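You operate a simulated robot arm through the tools that you are given. There is no shell and no other tool. Be economical: measure what you need, move in short steps, check, and stop when the job is done.

The job below is to be done with a simulated robot arm. You get a single attempt, and the scene is never put back.

Task
Zero the depth gauge on the blue block; draw the slider back out.
Fine: gauge switched on and left on; slider in, knob down, one press of the zero button, knob up before sliding out; the block stays on the slider.

Only the result counts: the job must be done as asked and must still hold three seconds after the hand-in. Knocking over, shifting, dropping, spilling or breaking anything else fails it.

Robot
A 5-joint arm with a two-finger parallel gripper, fixed in place. Base frame: the origin is at the foot of the arm, x ahead of it, y to its left, z up; the work surface is at about z = 0.004. Units: m, rad, N and s.
With the tool pointing down near the work surface it reaches from about 0.26 to 0.68 m from the base axis. Its first joint turns from -1.152 to 1.152 rad. The tool tilts only in the upright plane through the base axis and itself; it spins freely about its own axis. Payload 2.9 kg.
The TCP is the grasp point between the finger pads, 0.03 m short of the fingertips. In the tool frame z runs along the fingers and y along their closing line. The gripper opens to 0.11 m. The fingers are 0.02 m wide and 0.01 m thick; the gripper's body (0.048 by 0.112 m) begins 0.055 m behind the TCP.
Orientation is told as [roll, pitch, yaw] about the base's x, y, z axes, in that order, counted from this pose: with the fingers straight down and closing along the base's y, the tool's x points along the base's -x, its y along +y and its z along -z.

Tools
- The arm moves only by the tool move_arm. Its argument "targets" is a list that holds one entry, the list of rows, each a list of 7 numbers: the shift along the tool's x, y, z in units of 25 mm (1.0 is 25 mm), then the turn, a rotation vector about the tool's x, y, z in units of 5 degrees (1.0 is 5 degrees), then the opening, from 0 (shut) to 1 (fully open). In form: [[[dx, dy, dz, wx, wy, wz, hand], ...]]. A call has 1 to 10 rows; each row shifts and turns the commanded pose from where the row before left it, along the tool's axes as they then stand. A call with a number of a shift or a turn outside -1 to 1 is refused whole. Rows are played at 5 a second. More than 0.05 m and 0.15 rad between two rows, or a gripper value outside its range, and nothing of the call is played. Where a pose cannot be reached the arm comes as near as it can. A force on the tool above 70 N (or 10 N above the force at the start of the call, whichever is more), or a blocked arm, ends the call early, and 0.2 s more pass. Each finger travels about 0.108 m/s and halts on what it meets, pressing with about 23 N; the grip force reading is that of the motor and also rises with nothing between the fingers. The clock runs only during rows and for 0.2 s after the last one: add rows that do not move to give the fingers time. It gives the time, the measured TCP pose, the force on the tool (base axes), the opening and the grip force at its end, in the units of the frame above (readings bear some noise).
- Cameras (640 x 400 px; columns grow to the right, rows downward): "scene" is fixed at [0.0481, -0.4665, 0.5981]; the picture's right is [0.63, -0.78, 0.00], its down [-0.48, -0.39, -0.78] and it looks along [0.61, 0.49, -0.62] (base axes); focal length 214 px, centre (320, 200). "wrist" rides on the gripper at [0.072, 0.017, -0.103] in the tool frame; the picture's right is [-0.23, 0.97, 0.00], its down [-0.76, -0.18, -0.62] and it looks along [-0.61, -0.14, 0.78] (tool axes); focal length 222 px, centre (320, 200). There is no depth. A picture from a camera that has moved, and an enlarged one, comes with that camera's place and axes in the base frame and with its lens.
- capture(camera): a new picture of that camera. The clock stands still meanwhile.
- enlarge(camera, box): a new picture of the part [left, top, right, bottom] of that camera's present view, enlarged. The clock stands still meanwhile.
- job_done(): hands the job in; it is judged then, once.

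Work in short steps. Places have to be worked out from the pictures, the camera data and where the tool is seen: move nearer, look again, correct. Check each grasp and each placing, and mend what went wrong. You have 120 turns and 68 pictures in all, those below and enlarged ones among them. Open the gripper and draw the arm clear of the work before you hand the job in, unless the task says otherwise; then end with one line.

The tools are called after ">>>" by a JSON object that holds its "api" and its "payload". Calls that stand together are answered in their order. move_arm: Moves the arm, as the interface text tells. Its arguments: {"type":"object","properties":{"targets":{"type":"array","items":{"type":"array","items":{"type":"array","items":{"type":"number"}}}}},"required":["targets"]} The other tools are called the same way: capture (camera) takes a picture; enlarge (camera, box) takes an enlarged picture of a part of a camera's view; job_done () hands the job in.

At the start:

```text
time: 0.0
ee_pos: [0.4437, -0.0679, 0.3362]
tool_rot: [0.002, -0.001, 0.001]
contact_force: [0.6, -0.6, 1.4]
finger_gap: 0.1098
grasp_force: 0.1
```

scene: 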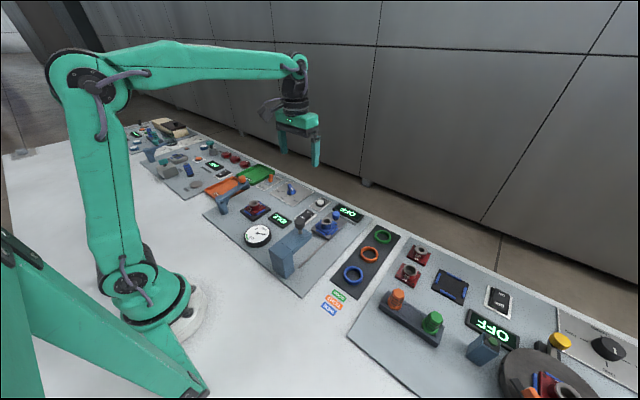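
wrist: 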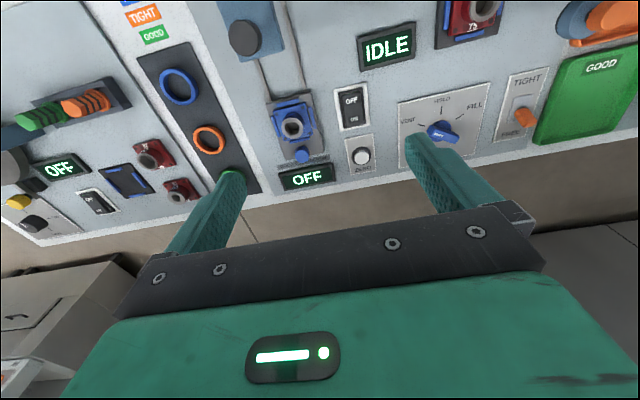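

The blue block appears to sit on a slider beside a gauge column, with an OFF display, a rocker and a white zero button. I enlarge both views to look closer.

>>> {"api": "enlarge", "payload": {"camera": "wrist", "box": [200, 0, 420, 200]}}

>>> {"api": "enlarge", "payload": {"camera": "scene", "box": [230, 170, 400, 300]}}

```text
2.00 times, centred on (310, 100) of wrist
camera zoom: at [0.3709, -0.049, 0.4396], right [0.23, 0.97, 0.0], down [0.76, -0.18, 0.62], along [0.61, -0.14, -0.78], focal length 444 px, centre (340, 400)
```

zoom: 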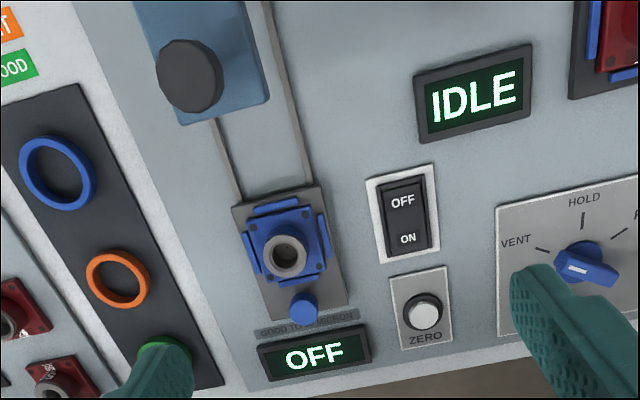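

```text
3.08 times, centred on (315, 235) of scene
camera zoom: at [0.0481, -0.4665, 0.5981], right [0.63, -0.78, 0.0], down [-0.48, -0.39, -0.78], along [0.61, 0.49, -0.62], focal length 660 px, centre (335, 92)
```

zoom: 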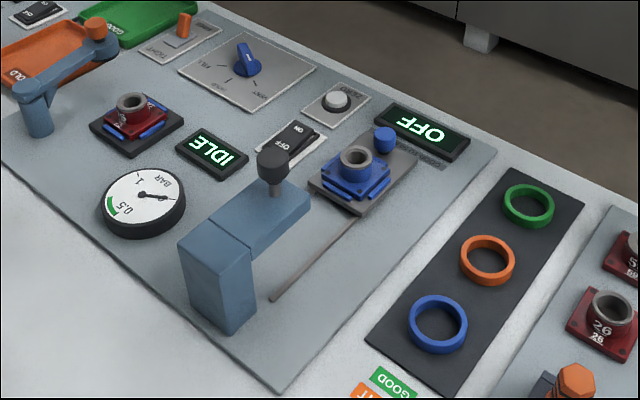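

The display with "good to … micron" is the gauge. Estimated positions:
- Rocker: (0.507, -0.018), with the ON end toward +x.
- Zero button: (0.605, -0.013).
- Spindle knob: (0.366, -0.13, 0.155).
- Slider handle: (0.562, -0.13, 0.048).

I move above the ON end with the gripper closed.

>>> {"api": "move_arm", "payload": {"targets": [[[-0.313, 0.204, 0.9, 0, 0, 0, 0], [-0.313, 0.204, 0.9, 0, 0, 0, 0], [-0.313, 0.204, 0.9, 0, 0, 0, 0], [-0.313, 0.204, 0.9, 0, 0, 0, 0], [-0.313, 0.204, 0.9, 0, 0, 0, 0], [-0.313, 0.204, 0.9, 0, 0, 0, 0], [-0.313, 0.204, 0.9, 0, 0, 0, 0], [-0.313, 0.204, 0.9, 0, 0, 0, 0], [-0.313, 0.204, 0.9, 0, 0, 0, 0], [-0.313, 0.204, 0.9, 0, 0, 0, 0]]]}}

>>> {"api": "capture", "payload": {"camera": "wrist"}}

>>> {"api": "enlarge", "payload": {"camera": "scene", "box": [230, 170, 400, 300]}}

```text
time: 2.2
ee_pos: [0.5213, -0.0154, 0.1094]
tool_rot: [0.0, 0.0, 0.0]
contact_force: [-0.6, 0.6, 0.1]
finger_gap: 0.0
grasp_force: 23.3
```

```text
63 pictures are left
camera wrist: at [0.4492, 0.0028, 0.2141], right [0.23, 0.97, 0.0], down [0.76, -0.18, 0.62], along [0.61, -0.14, -0.78], focal length 222 px, centre (320, 200)
```

wrist: 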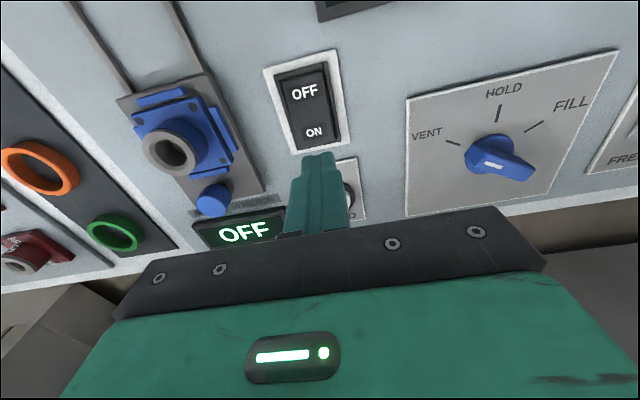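

```text
3.08 times, centred on (315, 235) of scene
camera zoom: at [0.0481, -0.4665, 0.5981], right [0.63, -0.78, 0.0], down [-0.48, -0.39, -0.78], along [0.61, 0.49, -0.62], focal length 660 px, centre (335, 92)
```

zoom: 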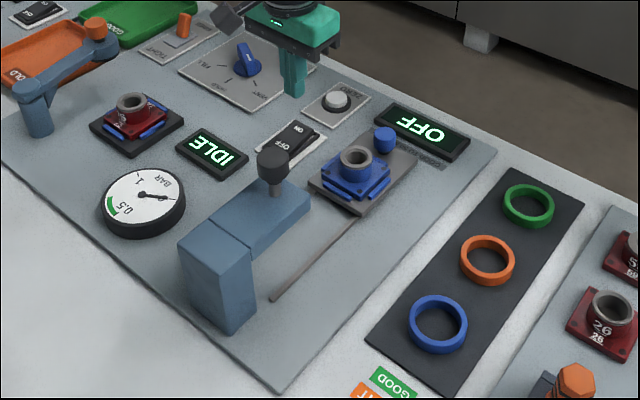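

The fingers are over the ON end, whose fresh estimate is (0.524, -0.018). I descend gently.

>>> {"api": "move_arm", "payload": {"targets": [[[-0.1, -0.1, 0.5, 0, 0, 0, 0], [0, 0, 0.5, 0, 0, 0, 0], [0, 0, 0.5, 0, 0, 0, 0], [0, 0, 0.3, 0, 0, 0, 0], [0, 0, 0.2, 0, 0, 0, 0], [0, 0, 0.1, 0, 0, 0, 0]]]}}

>>> {"api": "enlarge", "payload": {"camera": "scene", "box": [270, 170, 380, 250]}}

```text
time: 3.6
ee_pos: [0.5223, -0.0189, 0.0569]
tool_rot: [0.001, 0.001, -0.001]
contact_force: [0.2, 0.4, 0.2]
finger_gap: 0.0
grasp_force: 23.1
```

```text
5.00 times, centred on (325, 210) of scene
camera zoom: at [0.0481, -0.4665, 0.5981], right [0.63, -0.78, 0.0], down [-0.48, -0.39, -0.78], along [0.61, 0.49, -0.62], focal length 1072 px, centre (295, 150)
```

zoom: 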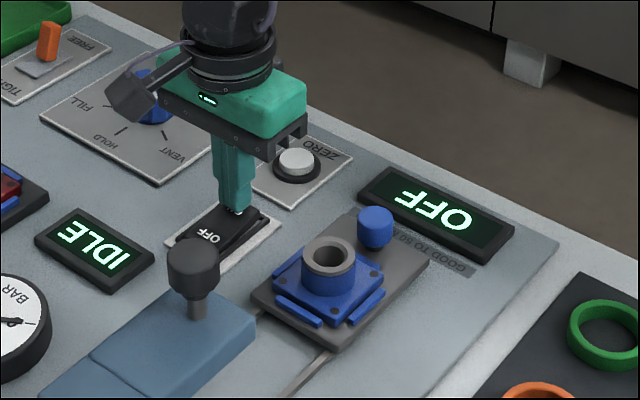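

The fingertips are just above the ON side. I press a bit further down.

>>> {"api": "move_arm", "payload": {"targets": [[[0, 0, 0.12, 0, 0, 0, 0], [0, 0, 0.12, 0, 0, 0, 0], [0, 0, 0.1, 0, 0, 0, 0]]]}}

>>> {"api": "enlarge", "payload": {"camera": "scene", "box": [270, 170, 380, 250]}}

```text
time: 4.4
ee_pos: [0.5243, -0.0183, 0.0513]
tool_rot: [-0.001, -0.003, 0.0]
contact_force: [-6.2, 1.4, 20.6]
finger_gap: 0.0
grasp_force: 22.6
```

```text
5.00 times, centred on (325, 210) of scene
camera zoom: at [0.0479, -0.4665, 0.5981], right [0.63, -0.78, 0.0], down [-0.48, -0.39, -0.79], along [0.61, 0.49, -0.62], focal length 1072 px, centre (295, 150)
```

zoom: 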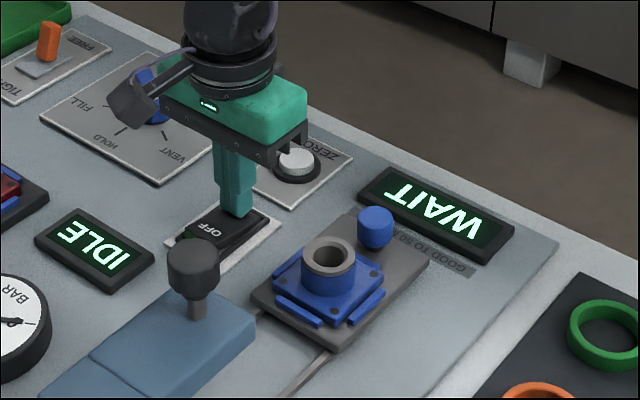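

The gauge now reads WAIT, so it is on and warming up. I rise and move above the slider handle, tilting the tool 30° so the camera and body stay clear of the gauge head.

>>> {"api": "move_arm", "payload": {"targets": [[[0, 0, -0.8, 0, 0, 0, 0], [-0.6, 0, -0.8, 0, 0, 0, 0], [-0.7, 0, -0.8, 0, 0, 0, 0], [-0.7, 0, -0.8, 0, 0, 0, 0.2], [0, -0.75, 0, 0, 1, 0, 0.45], [0, -0.75, 0, 0, 1, 0, 0.45], [0, -0.75, 0, 0, 1, 0, 0.45], [0, -0.75, 0, 0, 1, 0, 0.45], [0, -0.75, 0, 0, 1, 0, 0.45], [0, -0.75, 0, 0, 1, 0, 0.45]]]}}

>>> {"api": "capture", "payload": {"camera": "wrist"}}

>>> {"api": "enlarge", "payload": {"camera": "scene", "box": [270, 170, 380, 250]}}

```text
time: 6.6
ee_pos: [0.5604, -0.1305, 0.1243]
tool_rot: [0.115, 0.504, 0.011]
contact_force: [-0.5, 0.3, -0.1]
finger_gap: 0.0494
grasp_force: 0.0
out of reach, approached as far as the arm can: row 8, 10
```

```text
59 pictures are left
camera wrist: at [0.548, -0.1248, 0.2518], right [0.24, 0.97, -0.01], down [0.96, -0.24, 0.16], along [0.15, -0.05, -0.99], focal length 222 px, centre (320, 200)
```

wrist: 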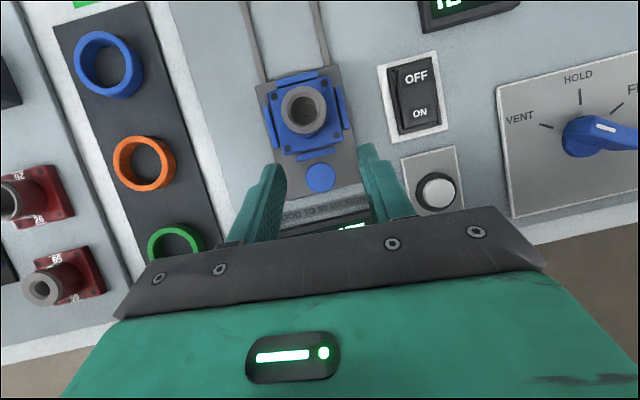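

```text
5.00 times, centred on (325, 210) of scene
camera zoom: at [0.0481, -0.4665, 0.5981], right [0.63, -0.78, 0.0], down [-0.48, -0.39, -0.78], along [0.61, 0.49, -0.62], focal length 1072 px, centre (295, 150)
```

zoom: 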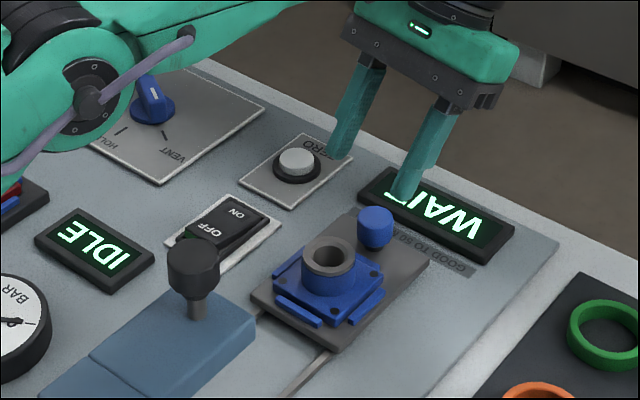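

The 30° tilt is at the limit of reach out here. Instead I'll go vertical and spin the tool 180°, so the camera faces away from the gauge head. I untilt first, then start spinning.

>>> {"api": "move_arm", "payload": {"targets": [[[0, 0, 0, 0, -1, 0, 0.45], [0, 0, 0, 0, -1, 0, 0.45], [0, 0, 0, 0, -1, 0, 0.45], [0, 0, 0, 0, -1, 0, 0.45], [0, 0, 0, 0, -1, 0, 0.45], [0, 0, 0, 0, -1, 0, 0.45], [0, 0, 0, 0, 0, 1, 0.45], [0, 0, 0, 0, 0, 1, 0.45], [0, 0, 0, 0, 0, 1, 0.45], [0, 0, 0, 0, 0, 1, 0.45]]]}}

```text
time: 8.8
ee_pos: [0.5614, -0.1275, 0.1261]
tool_rot: [0.0, 0.002, -0.382]
contact_force: [0.3, 0.4, 0.5]
finger_gap: 0.0496
grasp_force: 0.1
out of reach, approached as far as the arm can: row 3, 6
```

The tool is vertical again with yaw at -0.382. I keep spinning toward ±π.

>>> {"api": "move_arm", "payload": {"targets": [[[0, 0, 0, 0, 0, 1, 0.45], [0, 0, 0, 0, 0, 1, 0.45], [0, 0, 0, 0, 0, 1, 0.45], [0, 0, 0, 0, 0, 1, 0.45], [0, 0, 0, 0, 0, 1, 0.45], [0, 0, 0, 0, 0, 1, 0.45], [0, 0, 0, 0, 0, 1, 0.45], [0, 0, 0, 0, 0, 1, 0.45], [0, 0, 0, 0, 0, 1, 0.45], [0, 0, 0, 0, 0, 1, 0.45]]]}}

>>> {"api": "move_arm", "payload": {"targets": [[[0, 0, 0, 0, 0, 1, 0.45], [0, 0, 0, 0, 0, 1, 0.45], [0, 0, 0, 0, 0, 1, 0.45], [0, 0, 0, 0, 0, 1, 0.45], [0, 0, 0, 0, 0, 1, 0.45], [0, 0, 0, 0, 0, 1, 0.45], [0, 0, 0, 0, 0, 1, 0.45], [0, 0, 0, 0, 0, 1, 0.45], [0, 0, 0, 0, 0, 1, 0.45], [0, 0, 0, 0, 0, 1, 0.45]]]}}

>>> {"api": "move_arm", "payload": {"targets": [[[0, 0, 0, 0, 0, 1, 0.45], [0, 0, 0, 0, 0, 1, 0.45], [0, 0, 0, 0, 0, 1, 0.45], [0, 0, 0, 0, 0, 1, 0.45], [0, 0, 0, 0, 0, 1, 0.45], [0, 0, 0, 0, 0, 1, 0.45], [0, 0, 0, 0, 0, 1, 0.45], [0, 0, 0, 0, 0, 1, 0.45], [0, 0, 0, 0, 0, 1, 0.45], [0, 0, 0, 0, 0, 1, 0.45]]]}}

>>> {"api": "move_arm", "payload": {"targets": [[[0, 0, 0, 0, 0, 1, 0.45], [0, 0, 0, 0, 0, 0.6, 0.45]]]}}

>>> {"api": "capture", "payload": {"camera": "wrist"}}

>>> {"api": "enlarge", "payload": {"camera": "scene", "box": [270, 170, 380, 250]}}

```text
time: 11.0
ee_pos: [0.562, -0.1291, 0.1262]
tool_rot: [-0.001, 0.001, -1.255]
contact_force: [-0.1, -0.2, 0.6]
finger_gap: 0.0496
grasp_force: 0.1
```

```text
time: 13.2
ee_pos: [0.5619, -0.1287, 0.127]
tool_rot: [-0.002, 0.0, -2.128]
contact_force: [-0.1, 0.5, 0.0]
finger_gap: 0.0494
grasp_force: 0.0
```

```text
time: 15.4
ee_pos: [0.5616, -0.1282, 0.1269]
tool_rot: [-0.002, -0.003, -3.0]
contact_force: [-0.1, -0.2, 0.4]
finger_gap: 0.0495
grasp_force: 0.0
```

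```text
time: 16.0
ee_pos: [0.5616, -0.129, 0.1264]
tool_rot: [-0.003, -0.002, -3.14]
contact_force: [0.0, 0.8, -0.1]
finger_gap: 0.0496
grasp_force: 0.0
```

```text
57 pictures are left
camera wrist: at [0.6346, -0.1443, 0.2299], right [-0.23, -0.97, 0.0], down [-0.76, 0.18, 0.62], along [-0.61, 0.14, -0.78], focal length 222 px, centre (320, 200)
```

wrist: 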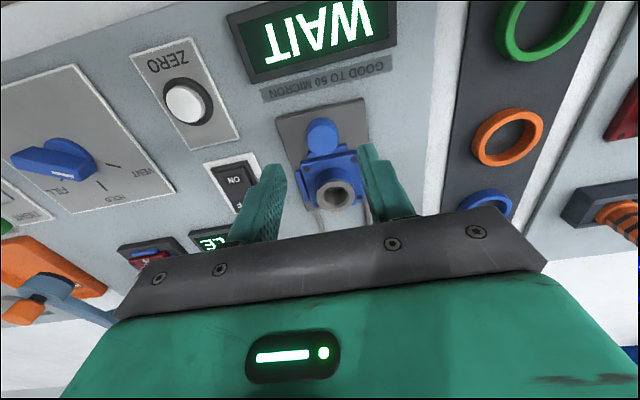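

```text
5.00 times, centred on (325, 210) of scene
camera zoom: at [0.0481, -0.4665, 0.5981], right [0.63, -0.78, 0.0], down [-0.48, -0.39, -0.78], along [0.61, 0.49, -0.62], focal length 1072 px, centre (295, 150)
```

zoom: 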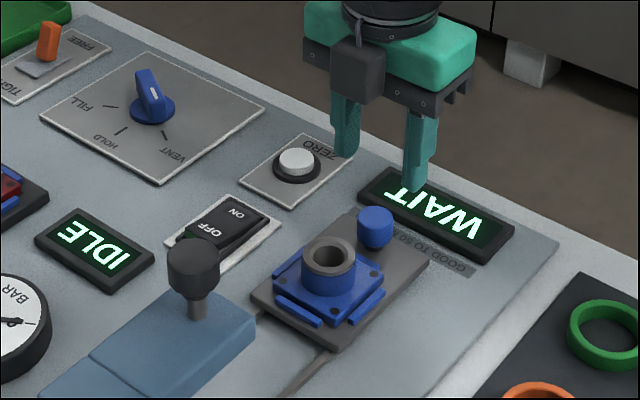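

A dark box shows on the inward side of the gripper. I check its size before going near the gauge head.

>>> {"api": "enlarge", "payload": {"camera": "scene", "box": [270, 120, 390, 220]}}

>>> {"api": "enlarge", "payload": {"camera": "scene", "box": [260, 190, 360, 310]}}

```text
4.00 times, centred on (330, 170) of scene
camera zoom: at [0.0481, -0.4665, 0.5981], right [0.63, -0.78, 0.0], down [-0.48, -0.39, -0.78], along [0.61, 0.49, -0.62], focal length 858 px, centre (280, 320)
```

zoom: 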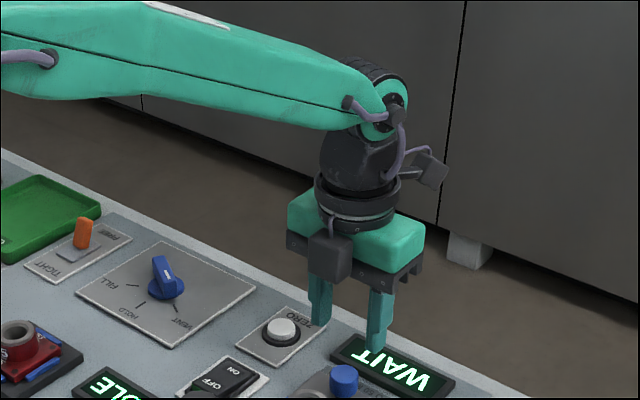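

```text
3.33 times, centred on (310, 250) of scene
camera zoom: at [0.0481, -0.4665, 0.5981], right [0.63, -0.78, 0.0], down [-0.48, -0.39, -0.78], along [0.61, 0.49, -0.62], focal length 715 px, centre (353, 33)
```

zoom: 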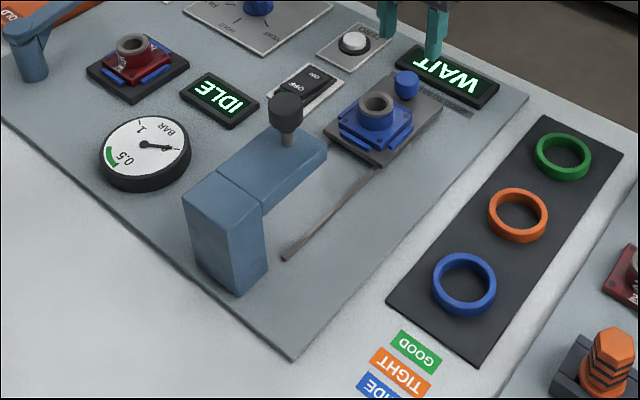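

That box protrudes about 0.045 m, so I'll add a 25° tilt with the yaw aligned to the radial plane. Then I check the reach.

>>> {"api": "move_arm", "payload": {"targets": [[[0, 0, 0, 0, 0, 0.87, 0.45], [0, 0, 0, 0, 0, 0.87, 0.45], [0, 0, 0, 0, 0, 0.87, 0.45], [0, 0, 0, 0, -1, 0, 0.45], [0, 0, 0, 0, -1, 0, 0.45], [0, 0, 0, 0, -1, 0, 0.45], [0, 0, 0, 0, -1, 0, 0.45], [0, 0, 0, 0, -1, 0, 0.45]]]}}

>>> {"api": "capture", "payload": {"camera": "wrist"}}

```text
time: 17.8
ee_pos: [0.5602, -0.1344, 0.126]
tool_rot: [-0.06, -0.431, 3.05]
contact_force: [0.9, -0.1, 0.5]
finger_gap: 0.0494
grasp_force: 0.1
out of reach, approached as far as the arm can: row 2, 3, 8
```

```text
53 pictures are left
camera wrist: at [0.6664, -0.1667, 0.1892], right [-0.32, -0.95, 0.04], down [-0.41, 0.18, 0.89], along [-0.85, 0.27, -0.45], focal length 222 px, centre (320, 200)
```

wrist: 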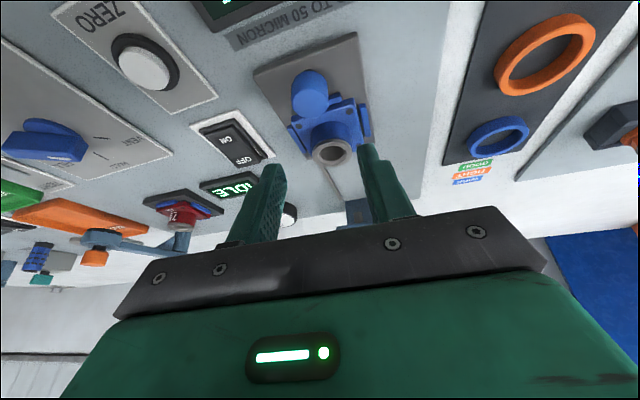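

The spin limit stopped the yaw at 3.05 and the tilt at about 25°, both acceptable. The handle is at (0.564, -0.131). I move halfway down with a small outward shift and check the reach.

>>> {"api": "move_arm", "payload": {"targets": [[[0.46, 0, 0.44, 0, 0, 0, 0.45], [0.46, 0, 0.44, 0, 0, 0, 0.45]]]}}

>>> {"api": "capture", "payload": {"camera": "wrist"}}

>>> {"api": "enlarge", "payload": {"camera": "scene", "box": [290, 170, 370, 230]}}

```text
time: 18.4
ee_pos: [0.5714, -0.1333, 0.0969]
tool_rot: [-0.061, -0.429, 3.057]
contact_force: [0.3, -0.5, 0.1]
finger_gap: 0.0493
grasp_force: 0.0
```

```text
52 pictures are left
camera wrist: at [0.6784, -0.1651, 0.1602], right [-0.31, -0.95, 0.04], down [-0.41, 0.18, 0.89], along [-0.85, 0.26, -0.45], focal length 222 px, centre (320, 200)
```

wrist: 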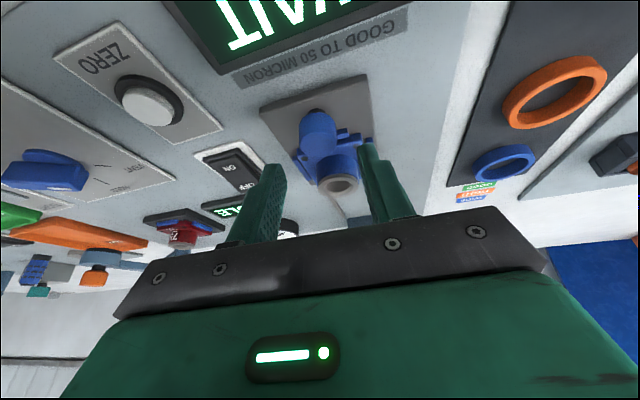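

```text
6.67 times, centred on (330, 200) of scene
camera zoom: at [0.0481, -0.4665, 0.5981], right [0.63, -0.78, 0.0], down [-0.48, -0.39, -0.78], along [0.61, 0.49, -0.62], focal length 1430 px, centre (253, 200)
```

zoom: 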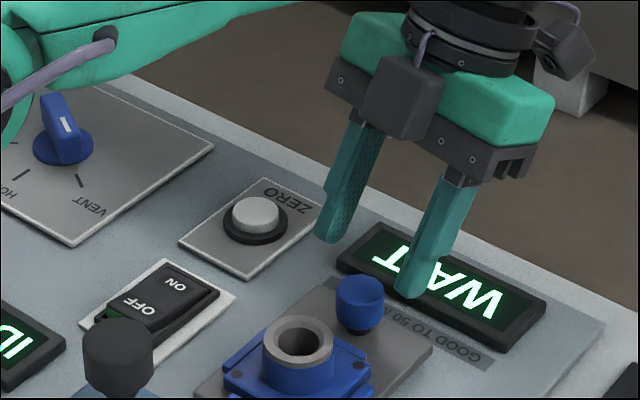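

Reach is fine. I descend vertically so the tips straddle the handle.

>>> {"api": "move_arm", "payload": {"targets": [[[0.19, 0.02, 0.42, 0, 0, 0, 0.45], [0.19, 0.02, 0.42, 0, 0, 0, 0.45], [0.19, 0.02, 0.4, 0, 0, 0, 0.45]]]}}

>>> {"api": "enlarge", "payload": {"camera": "scene", "box": [290, 170, 370, 230]}}

>>> {"api": "enlarge", "payload": {"camera": "wrist", "box": [200, 60, 440, 220]}}

```text
time: 19.2
ee_pos: [0.5703, -0.1332, 0.0634]
tool_rot: [-0.06, -0.429, 3.058]
contact_force: [0.3, -0.5, 0.1]
finger_gap: 0.0494
grasp_force: 0.0
```

```text
6.67 times, centred on (330, 200) of scene
camera zoom: at [0.0481, -0.4665, 0.5981], right [0.63, -0.78, 0.0], down [-0.48, -0.39, -0.78], along [0.61, 0.49, -0.62], focal length 1430 px, centre (253, 200)
```

zoom: 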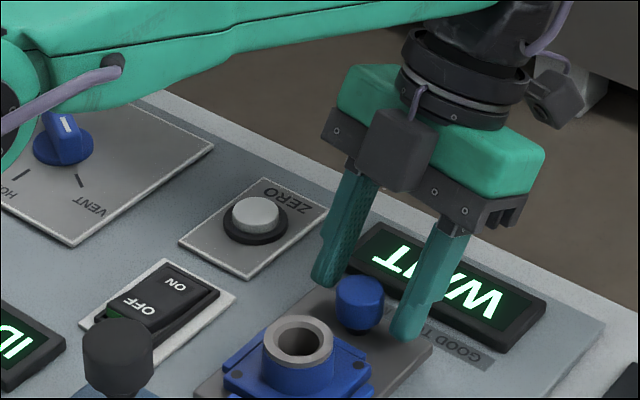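

```text
2.50 times, centred on (320, 140) of wrist
camera zoom: at [0.6783, -0.164, 0.1263], right [-0.31, -0.95, 0.04], down [-0.42, 0.17, 0.89], along [-0.85, 0.26, -0.45], focal length 555 px, centre (320, 350)
```

zoom: 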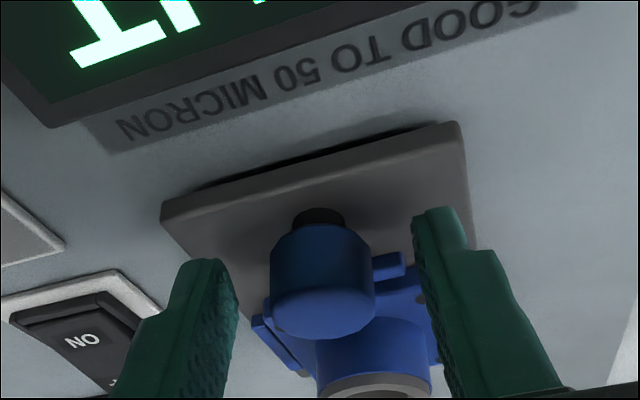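

The handle sits between the tips. I close the gripper on it.

>>> {"api": "move_arm", "payload": {"targets": [[[0, 0, 0, 0, 0, 0, 0.3], [0, 0, 0, 0, 0, 0, 0.15], [0, 0, 0, 0, 0, 0, 0], [0, 0, 0, 0, 0, 0, 0]]]}}

>>> {"api": "enlarge", "payload": {"camera": "wrist", "box": [200, 60, 440, 220]}}

```text
time: 20.2
ee_pos: [0.5717, -0.1328, 0.0637]
tool_rot: [-0.061, -0.431, 3.059]
contact_force: [0.6, 8.7, -1.0]
finger_gap: 0.028
grasp_force: 44.9
```

```text
2.50 times, centred on (320, 140) of wrist
camera zoom: at [0.6784, -0.1634, 0.1263], right [-0.31, -0.95, 0.04], down [-0.41, 0.17, 0.89], along [-0.86, 0.26, -0.45], focal length 555 px, centre (320, 350)
```

zoom: 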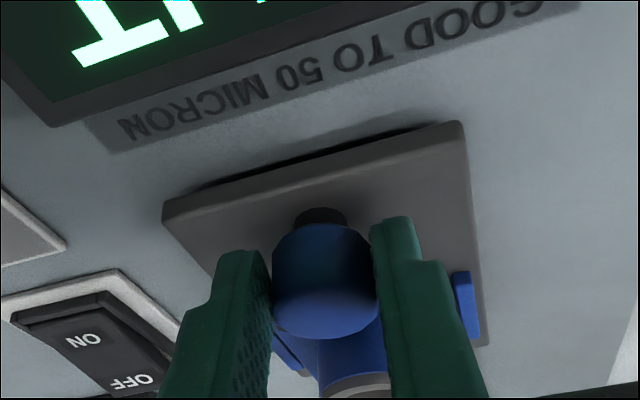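

The handle is gripped, with a slight side force of 8.7 N in y. I relieve it and slide in by 0.05 m.

>>> {"api": "move_arm", "payload": {"targets": [[[0, -0.05, 0, 0, 0, 0, 0], [-0.36, 0.047, 0.164, 0, 0, 0, 0], [-0.36, 0.047, 0.164, 0, 0, 0, 0], [-0.36, 0.047, 0.164, 0, 0, 0, 0], [-0.36, 0.047, 0.164, 0, 0, 0, 0], [-0.36, 0.047, 0.164, 0, 0, 0, 0]]]}}

>>> {"api": "enlarge", "payload": {"camera": "scene", "box": [260, 170, 380, 260]}}

```text
time: 21.6
ee_pos: [0.5238, -0.132, 0.0635]
tool_rot: [-0.064, -0.427, 3.05]
contact_force: [-0.2, -7.7, 4.8]
finger_gap: 0.028
grasp_force: 45.3
```

```text
4.44 times, centred on (320, 215) of scene
camera zoom: at [0.0481, -0.4665, 0.5981], right [0.63, -0.78, 0.0], down [-0.48, -0.39, -0.78], along [0.61, 0.49, -0.62], focal length 953 px, centre (320, 133)
```

zoom: 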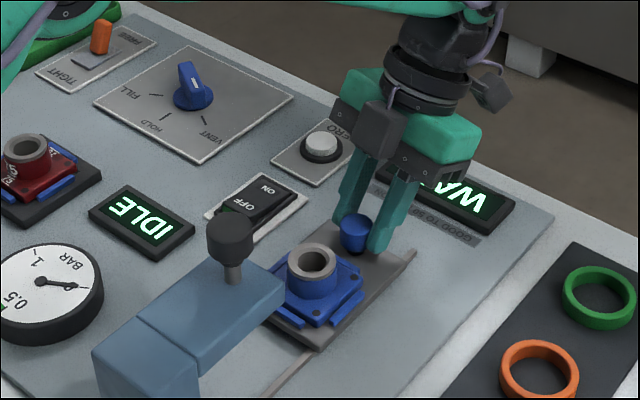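

The slider is moving freely with the block on it. I continue inward 0.05 m.

>>> {"api": "move_arm", "payload": {"targets": [[[-0.36, 0.07, 0.164, 0, 0, 0, 0], [-0.36, 0.05, 0.164, 0, 0, 0, 0], [-0.36, 0.05, 0.164, 0, 0, 0, 0], [-0.36, 0.047, 0.164, 0, 0, 0, 0], [-0.36, 0.047, 0.164, 0, 0, 0, 0]]]}}

>>> {"api": "enlarge", "payload": {"camera": "scene", "box": [260, 170, 380, 260]}}

>>> {"api": "capture", "payload": {"camera": "wrist"}}

```text
time: 22.8
ee_pos: [0.4727, -0.1326, 0.0637]
tool_rot: [-0.077, -0.425, 3.052]
contact_force: [0.1, -5.0, 24.2]
finger_gap: 0.0285
grasp_force: 44.6
```

```text
4.44 times, centred on (320, 215) of scene
camera zoom: at [0.0479, -0.4665, 0.5981], right [0.63, -0.78, 0.0], down [-0.48, -0.39, -0.79], along [0.61, 0.49, -0.62], focal length 953 px, centre (320, 133)
```

zoom: 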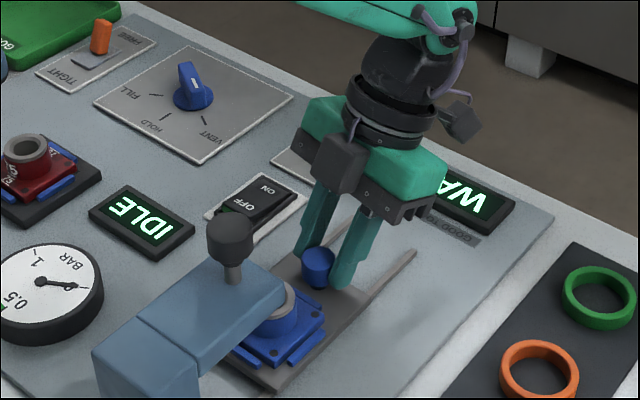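

```text
45 pictures are left
camera wrist: at [0.5785, -0.1663, 0.1263], right [-0.32, -0.95, 0.03], down [-0.42, 0.17, 0.89], along [-0.85, 0.28, -0.45], focal length 222 px, centre (320, 200)
```

wrist: 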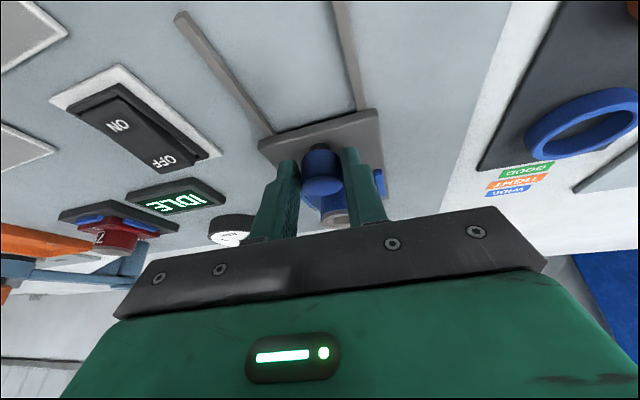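

The slider is under the head. The tool is pressing down slightly (24 N), so I ease up and continue 0.025 m in.

>>> {"api": "move_arm", "payload": {"targets": [[[-0.36, 0.06, 0.12, 0, 0, 0, 0], [-0.27, 0.04, 0.1, 0, 0, 0, 0], [-0.27, 0.04, 0.1, 0, 0, 0, 0], [0, 0, 0, 0, 0, 0, 0]]]}}

>>> {"api": "enlarge", "payload": {"camera": "scene", "box": [260, 190, 360, 280]}}

```text
time: 23.8
ee_pos: [0.4478, -0.1335, 0.063]
tool_rot: [-0.082, -0.427, 3.051]
contact_force: [1.3, 0.2, 4.8]
finger_gap: 0.0285
grasp_force: 44.9
```

```text
4.44 times, centred on (310, 235) of scene
camera zoom: at [0.048, -0.4665, 0.5981], right [0.63, -0.78, 0.0], down [-0.48, -0.39, -0.78], along [0.61, 0.49, -0.62], focal length 953 px, centre (364, 44)
```

zoom: 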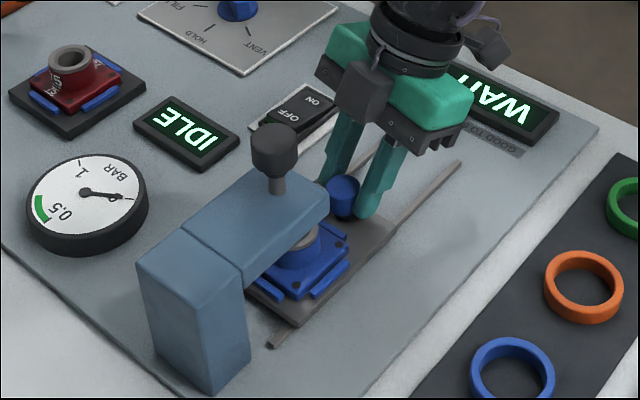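

There is still slot left ahead of the plate. I continue in small steps and watch the force along x.

>>> {"api": "move_arm", "payload": {"targets": [[[-0.18, 0.025, 0.075, 0, 0, 0, 0], [-0.18, 0.025, 0.075, 0, 0, 0, 0], [-0.15, 0.02, 0.065, 0, 0, 0, 0], [0, 0, 0, 0, 0, 0, 0]]]}}

>>> {"api": "enlarge", "payload": {"camera": "scene", "box": [260, 190, 360, 280]}}

```text
time: 24.8
ee_pos: [0.4369, -0.132, 0.0641]
tool_rot: [-0.083, -0.417, 3.05]
contact_force: [22.3, -2.8, -20.0]
finger_gap: 0.0283
grasp_force: 44.8
```

```text
4.44 times, centred on (310, 235) of scene
camera zoom: at [0.0482, -0.4665, 0.598], right [0.63, -0.78, 0.0], down [-0.48, -0.39, -0.78], along [0.61, 0.49, -0.62], focal length 953 px, centre (364, 44)
```

zoom: 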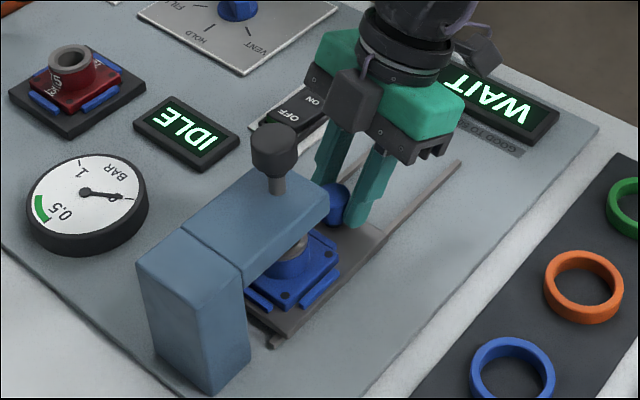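

The force of 22 N in x and the view show the slider at its end stop. I release and back off along the tool axis.

>>> {"api": "move_arm", "payload": {"targets": [[[0.06, 0, 0, 0, 0, 0, 0], [0, 0, 0, 0, 0, 0, 0.3], [0, 0, 0, 0, 0, 0, 0.5], [0, 0, 0, 0, 0, 0, 0.5], [0, 0, -0.6, 0, 0, 0, 0.5], [0, 0, -0.9, 0, 0, 0, 0.5], [0, 0, -0.9, 0, 0, 0, 0.5], [0, 0, -0.9, 0, 0, 0, 0.5], [0, 0, -0.9, 0, 0, 0, 0.5]]]}}

>>> {"api": "enlarge", "payload": {"camera": "scene", "box": [260, 190, 360, 280]}}

>>> {"api": "capture", "payload": {"camera": "wrist"}}

```text
time: 26.8
ee_pos: [0.4794, -0.145, 0.1589]
tool_rot: [-0.087, -0.426, 3.052]
contact_force: [0.0, -0.8, -0.2]
finger_gap: 0.0552
grasp_force: 0.1
```

```text
4.44 times, centred on (310, 235) of scene
camera zoom: at [0.0481, -0.4665, 0.5981], right [0.63, -0.78, 0.0], down [-0.48, -0.39, -0.78], along [0.61, 0.49, -0.62], focal length 953 px, centre (364, 44)
```

zoom: 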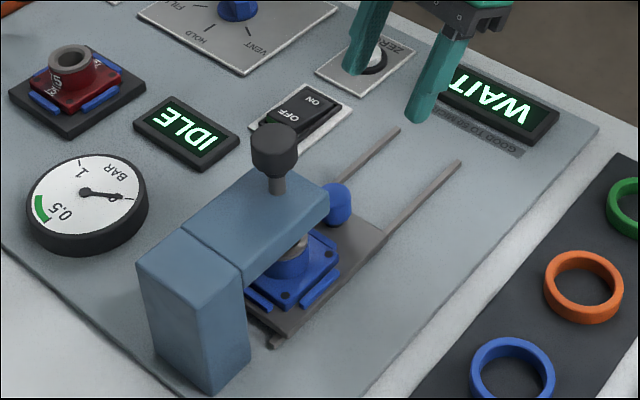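

```text
41 pictures are left
camera wrist: at [0.5845, -0.1796, 0.2217], right [-0.33, -0.94, 0.02], down [-0.42, 0.16, 0.89], along [-0.85, 0.29, -0.45], focal length 222 px, centre (320, 200)
```

wrist: 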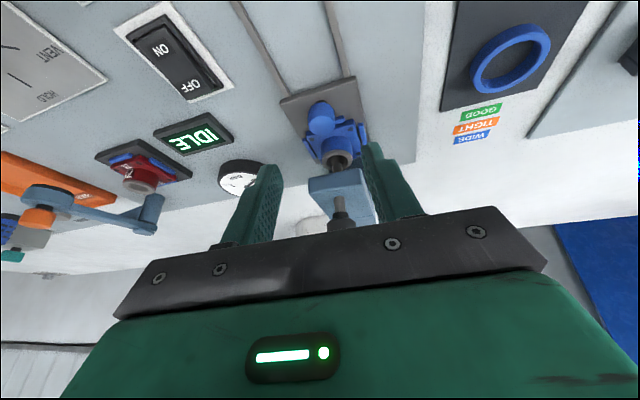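

The slider stays in. Next I untilt and rise so I can go over the spindle knob.

>>> {"api": "move_arm", "payload": {"targets": [[[0, 0, -0.8, 0, 1, 0, 0.2], [0, 0, -0.8, 0, 1, 0, 0], [0, 0, -0.8, 0, 1, 0, 0], [0, 0, -0.8, 0, 1, 0, 0], [0, 0, 0, 0, 0.9, 0, 0]]]}}

```text
time: 28.0
ee_pos: [0.5018, -0.1513, 0.2348]
tool_rot: [-0.002, -0.013, 3.026]
contact_force: [-0.3, -0.5, 0.2]
finger_gap: 0.0002
grasp_force: 23.3
out of reach, approached as far as the arm can: row 5
```

I move over the spindle knob at about (0.367, -0.131) with the fingers closed, then look.

>>> {"api": "move_arm", "payload": {"targets": [[[-0.909, -0.029, 0, 0, 0, 0, 0], [-0.909, -0.029, 0, 0, 0, 0, 0], [-0.909, -0.029, 0, 0, 0, 0, 0], [-0.909, -0.029, 0, 0, 0, 0, 0], [-0.909, -0.029, 0, 0, 0, 0, 0], [-0.909, -0.029, 0, 0, 0, 0, 0]]]}}

>>> {"api": "capture", "payload": {"camera": "wrist"}}

>>> {"api": "enlarge", "payload": {"camera": "scene", "box": [250, 180, 370, 280]}}

```text
time: 29.4
ee_pos: [0.3673, -0.1301, 0.2365]
tool_rot: [-0.004, -0.012, 3.026]
contact_force: [0.8, -0.7, -0.1]
finger_gap: 0.0
grasp_force: 22.8
```

```text
40 pictures are left
camera wrist: at [0.4389, -0.1546, 0.3392], right [-0.34, -0.94, 0.0], down [-0.73, 0.26, 0.63], along [-0.6, 0.21, -0.77], focal length 222 px, centre (320, 200)
```

wrist: 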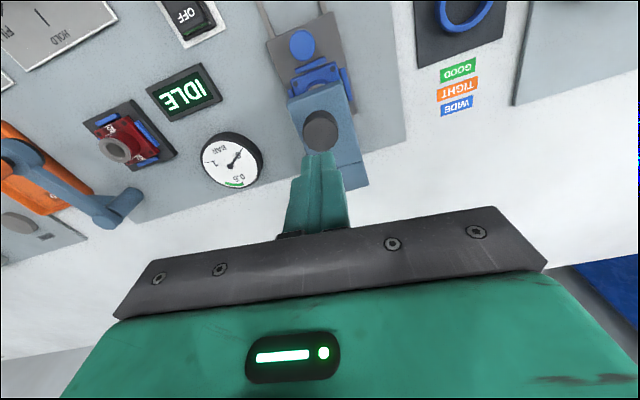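

```text
4.00 times, centred on (310, 230) of scene
camera zoom: at [0.0481, -0.4665, 0.5981], right [0.63, -0.78, 0.0], down [-0.48, -0.39, -0.78], along [0.61, 0.49, -0.62], focal length 858 px, centre (360, 80)
```

zoom: 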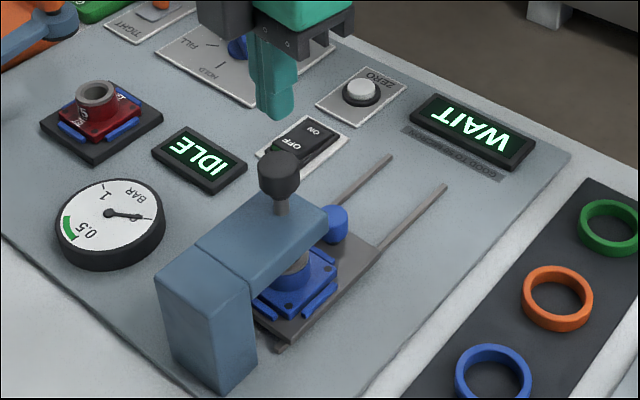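

The knob is right under the fingers at about (0.367, -0.130). I descend to contact and press.

>>> {"api": "move_arm", "payload": {"targets": [[[0, 0, 0.5, 0, 0, 0, 0], [0, 0, 0.5, 0, 0, 0, 0], [0, 0, 0.5, 0, 0, 0, 0], [0, 0, 0.3, 0, 0, 0, 0], [0, 0, 0.2, 0, 0, 0, 0], [0, 0, 0.2, 0, 0, 0, 0]]]}}

>>> {"api": "enlarge", "payload": {"camera": "scene", "box": [250, 180, 370, 280]}}

```text
time: 30.8
ee_pos: [0.3666, -0.1307, 0.1816]
tool_rot: [-0.004, -0.012, 3.026]
contact_force: [-0.5, 0.3, 0.7]
finger_gap: 0.0
grasp_force: 23.3
```

```text
4.00 times, centred on (310, 230) of scene
camera zoom: at [0.0481, -0.4665, 0.5981], right [0.63, -0.78, 0.0], down [-0.48, -0.39, -0.78], along [0.61, 0.49, -0.62], focal length 858 px, centre (360, 80)
```

zoom: 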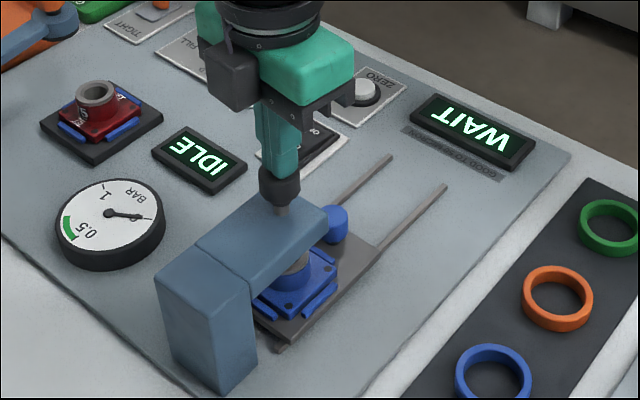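

The tips are just above the knob. I press down in small steps.

>>> {"api": "move_arm", "payload": {"targets": [[[0, 0, 0.16, 0, 0, 0, 0], [0, 0, 0.16, 0, 0, 0, 0], [0, 0, 0.16, 0, 0, 0, 0], [0, 0, 0, 0, 0, 0, 0]]]}}

>>> {"api": "enlarge", "payload": {"camera": "scene", "box": [250, 180, 370, 280]}}

```text
time: 31.8
ee_pos: [0.3664, -0.1301, 0.1696]
tool_rot: [-0.005, -0.012, 3.027]
contact_force: [0.0, -0.3, -0.1]
finger_gap: 0.0
grasp_force: 23.2
```

```text
4.00 times, centred on (310, 230) of scene
camera zoom: at [0.0481, -0.4665, 0.5981], right [0.63, -0.78, 0.0], down [-0.48, -0.39, -0.78], along [0.61, 0.49, -0.62], focal length 858 px, centre (360, 80)
```

zoom: 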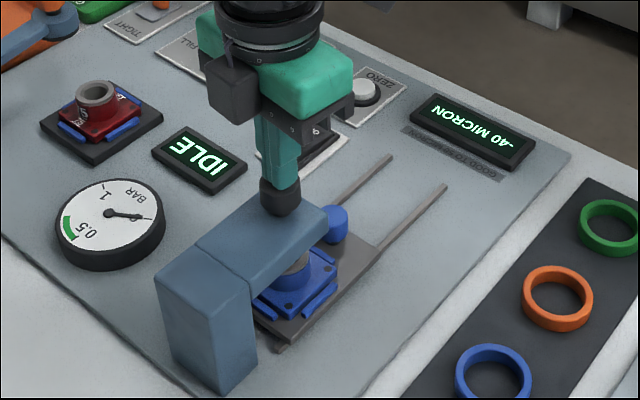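

The display now reads "-40 MICRON" and the knob moves easily. I press a little further to find the bottom.

>>> {"api": "move_arm", "payload": {"targets": [[[0, 0, 0.12, 0, 0, 0, 0], [0, 0, 0.12, 0, 0, 0, 0], [0, 0, 0, 0, 0, 0, 0]]]}}

>>> {"api": "enlarge", "payload": {"camera": "scene", "box": [280, 190, 370, 260]}}

```text
time: 32.5
ee_pos: [0.3655, -0.1307, 0.1701]
tool_rot: [-0.003, -0.01, 3.026]
contact_force: [-7.8, 2.7, 15.9]
finger_gap: 0.0
grasp_force: 23.1
stopped in row 3: the force on the tool passed its limit (the readings are from after the stop); the commanded pose is now the measured one
```

```text
5.71 times, centred on (325, 225) of scene
camera zoom: at [0.048, -0.4665, 0.5981], right [0.63, -0.78, 0.0], down [-0.48, -0.39, -0.78], along [0.61, 0.49, -0.62], focal length 1226 px, centre (291, 57)
```

zoom: 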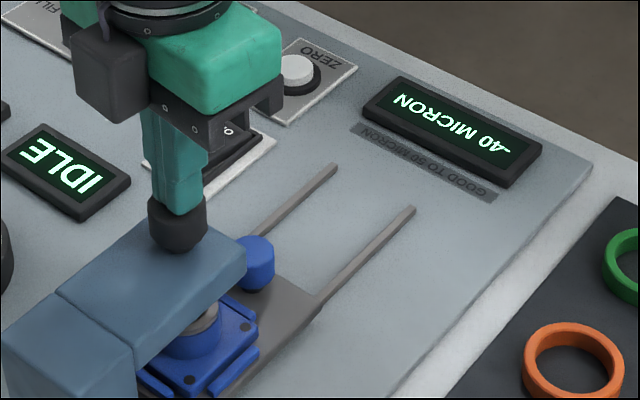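

The knob is bottomed. I rise and check that it stays down.

>>> {"api": "move_arm", "payload": {"targets": [[[0, 0, -0.2, 0, 0, 0, 0], [0, 0, -0.8, 0, 0, 0, 0], [0, 0, -1, 0, 0, 0, 0], [0, 0, 0, 0, 0, 0, 0]]]}}

>>> {"api": "enlarge", "payload": {"camera": "scene", "box": [280, 190, 370, 260]}}

```text
time: 33.5
ee_pos: [0.3656, -0.1331, 0.219]
tool_rot: [-0.001, -0.01, 3.026]
contact_force: [-0.5, -0.2, -0.5]
finger_gap: 0.0
grasp_force: 22.4
```

```text
5.71 times, centred on (325, 225) of scene
camera zoom: at [0.0481, -0.4665, 0.5981], right [0.63, -0.78, 0.0], down [-0.48, -0.39, -0.78], along [0.61, 0.49, -0.62], focal length 1226 px, centre (291, 57)
```

zoom: 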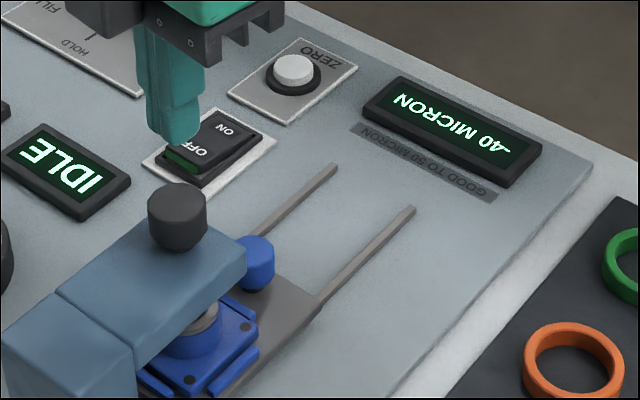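

The knob stays down and the display is steady at -40. Next is the zero button near (0.606, -0.018). I spin the yaw away from its limit and move there.

>>> {"api": "move_arm", "payload": {"targets": [[[0, 0, 0, 0, 0, -1, 0], [0, 0, 0, 0, 0, -1, 0], [0, 0, 0, 0, 0, -1, 0], [0, 0, 0, 0, 0, -1, 0], [0.85, -0.19, 0, 0, 0, 0, 0], [0.85, -0.19, 0, 0, 0, 0, 0], [0.85, -0.19, 0, 0, 0, 0, 0], [0.85, -0.19, 0, 0, 0, 0, 0], [0.85, -0.19, 0, 0, 0, 0, 0], [0.85, -0.19, 0, 0, 0, 0, 0]]]}}

>>> {"api": "move_arm", "payload": {"targets": [[[0.85, -0.19, 0.4, 0, 0, 0, 0], [0.85, -0.19, 0.4, 0, 0, 0, 0], [0.85, -0.19, 0.4, 0, 0, 0, 0], [0.85, -0.19, 0.4, 0, 0, 0, 0], [0.85, -0.19, 0.4, 0, 0, 0, 0], [0.85, -0.19, 0.4, 0, 0, 0, 0]]]}}

>>> {"api": "capture", "payload": {"camera": "wrist"}}

>>> {"api": "enlarge", "payload": {"camera": "scene", "box": [280, 170, 370, 240]}}

```text
time: 35.7
ee_pos: [0.4819, -0.0738, 0.2178]
tool_rot: [-0.004, -0.011, -2.906]
contact_force: [-1.0, -0.1, 0.3]
finger_gap: 0.0003
grasp_force: 23.3
```

```text
time: 37.1
ee_pos: [0.6002, -0.0145, 0.1554]
tool_rot: [-0.003, -0.01, -2.908]
contact_force: [-0.2, -0.2, -0.5]
finger_gap: 0.0
grasp_force: 22.7
```

```text
34 pictures are left
camera wrist: at [0.676, -0.0143, 0.2579], right [0.0, -1.0, 0.0], down [-0.78, 0.0, 0.63], along [-0.63, 0.0, -0.78], focal length 222 px, centre (320, 200)
```

wrist: 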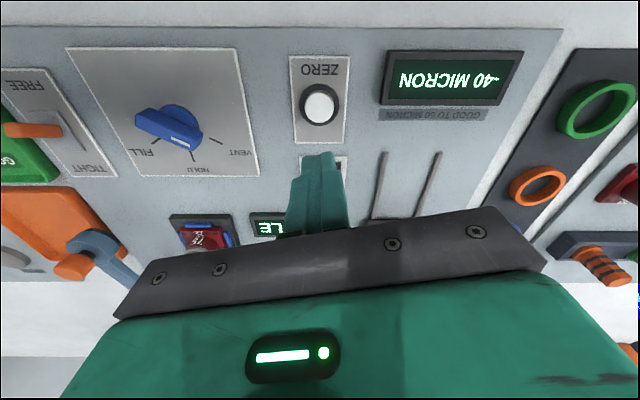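

```text
5.71 times, centred on (325, 205) of scene
camera zoom: at [0.0481, -0.4665, 0.5981], right [0.63, -0.78, 0.0], down [-0.48, -0.39, -0.78], along [0.61, 0.49, -0.62], focal length 1226 px, centre (291, 171)
```

zoom: 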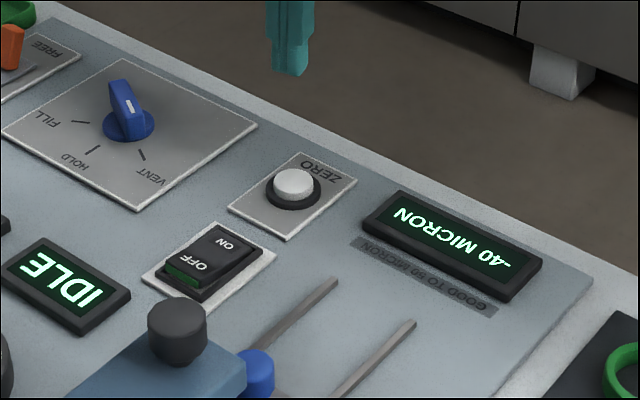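

The button is at about (0.608, -0.0145). I shift +7 mm in x and descend to just above it.

>>> {"api": "move_arm", "payload": {"targets": [[[0.27, 0.065, 0.6, 0, 0, 0, 0], [0, 0, 0.8, 0, 0, 0, 0], [0, 0, 0.8, 0, 0, 0, 0], [0, 0, 0.6, 0, 0, 0, 0], [0, 0, 0, 0, 0, 0, 0]]]}}

>>> {"api": "enlarge", "payload": {"camera": "wrist", "box": [240, 20, 400, 200]}}

>>> {"api": "enlarge", "payload": {"camera": "scene", "box": [290, 170, 350, 220]}}

```text
time: 38.3
ee_pos: [0.6063, -0.0173, 0.0867]
tool_rot: [-0.005, -0.011, -2.906]
contact_force: [-0.1, 0.2, 0.0]
finger_gap: 0.0001
grasp_force: 23.8
```

```text
2.22 times, centred on (320, 110) of wrist
camera zoom: at [0.6826, -0.0157, 0.1892], right [0.0, -1.0, 0.0], down [-0.78, 0.0, 0.63], along [-0.63, 0.0, -0.78], focal length 494 px, centre (320, 400)
```

zoom: 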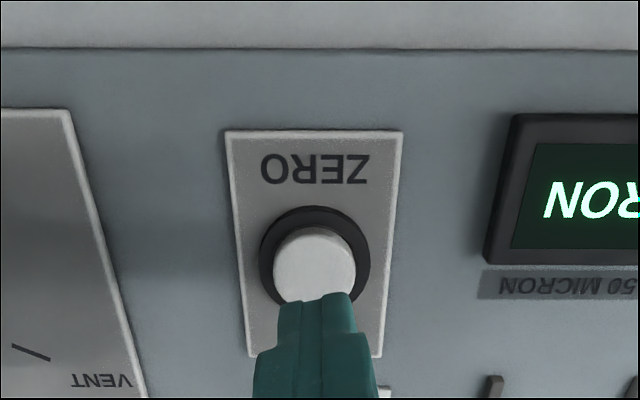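

```text
8.00 times, centred on (320, 195) of scene
camera zoom: at [0.0481, -0.4665, 0.5981], right [0.63, -0.78, 0.0], down [-0.48, -0.39, -0.78], along [0.61, 0.49, -0.62], focal length 1716 px, centre (320, 240)
```

zoom: 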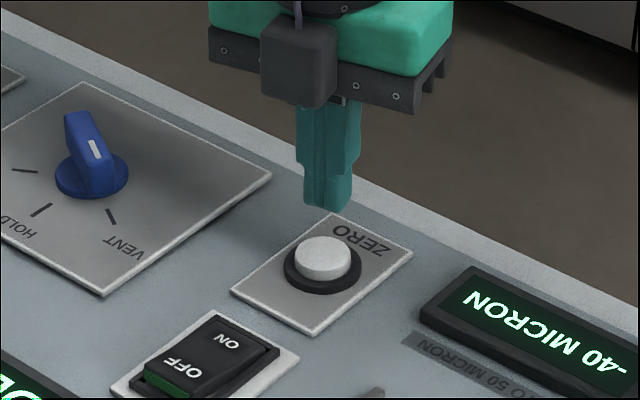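

The tip is nearly centred. I nudge 3 mm in x and y and descend close, ready for a single press.

>>> {"api": "move_arm", "payload": {"targets": [[[0.145, -0.09, 0.4, 0, 0, 0, 0], [0, 0, 0.4, 0, 0, 0, 0], [0, 0, 0.2, 0, 0, 0, 0], [0, 0, 0, 0, 0, 0, 0]]]}}

>>> {"api": "enlarge", "payload": {"camera": "scene", "box": [290, 170, 370, 230]}}

```text
time: 39.3
ee_pos: [0.6085, -0.0122, 0.061]
tool_rot: [-0.004, -0.011, -2.908]
contact_force: [0.5, 0.3, 0.3]
finger_gap: 0.0002
grasp_force: 23.3
```

```text
6.67 times, centred on (330, 200) of scene
camera zoom: at [0.0481, -0.4665, 0.5981], right [0.63, -0.78, 0.0], down [-0.48, -0.39, -0.78], along [0.61, 0.49, -0.62], focal length 1430 px, centre (253, 200)
```

zoom: 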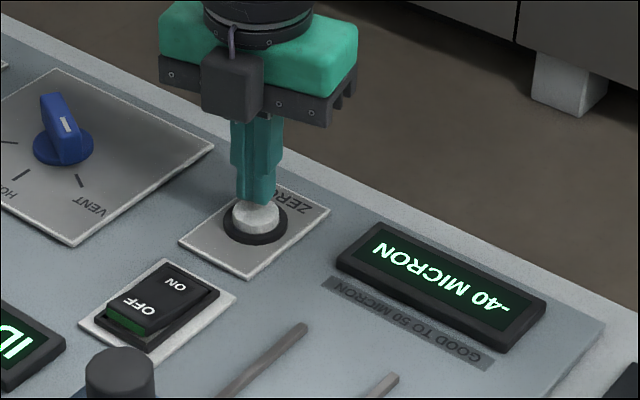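

The tip is just above the button. I press down in 2.5 mm steps and check.

>>> {"api": "move_arm", "payload": {"targets": [[[0, 0, 0.1, 0, 0, 0, 0], [0, 0, 0.1, 0, 0, 0, 0], [0, 0, 0.1, 0, 0, 0, 0]]]}}

>>> {"api": "enlarge", "payload": {"camera": "scene", "box": [290, 170, 370, 230]}}

```text
time: 40.1
ee_pos: [0.6092, -0.0122, 0.0531]
tool_rot: [-0.004, -0.011, -2.907]
contact_force: [0.1, 0.4, 0.2]
finger_gap: 0.0
grasp_force: 22.8
```

```text
6.67 times, centred on (330, 200) of scene
camera zoom: at [0.0481, -0.4665, 0.5981], right [0.63, -0.78, 0.0], down [-0.48, -0.39, -0.78], along [0.61, 0.49, -0.62], focal length 1430 px, centre (253, 200)
```

zoom: 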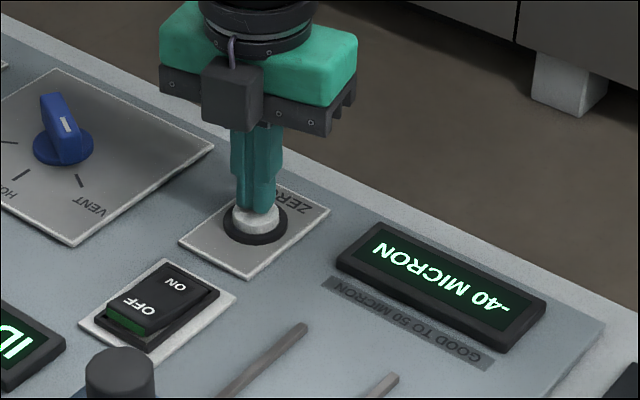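

No contact yet, so I go a little further.

>>> {"api": "move_arm", "payload": {"targets": [[[0, 0, 0.1, 0, 0, 0, 0], [0, 0, 0.08, 0, 0, 0, 0]]]}}

>>> {"api": "enlarge", "payload": {"camera": "scene", "box": [290, 170, 370, 230]}}

```text
time: 40.7
ee_pos: [0.6093, -0.0125, 0.0497]
tool_rot: [-0.002, -0.01, -2.907]
contact_force: [-1.9, 0.9, 3.6]
finger_gap: 0.0
grasp_force: 23.2
```

```text
6.67 times, centred on (330, 200) of scene
camera zoom: at [0.048, -0.4665, 0.5981], right [0.63, -0.78, 0.0], down [-0.48, -0.39, -0.78], along [0.61, 0.49, -0.62], focal length 1430 px, centre (253, 200)
```

zoom: 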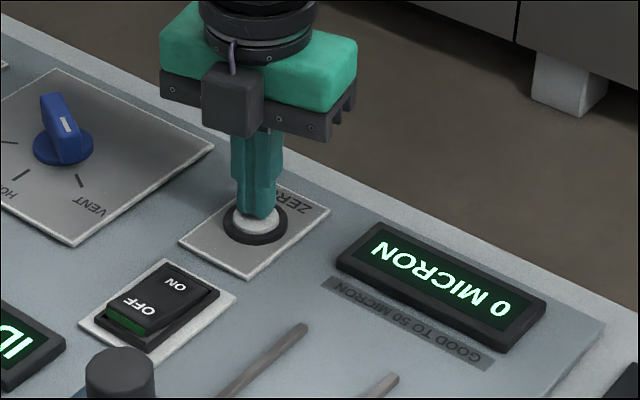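

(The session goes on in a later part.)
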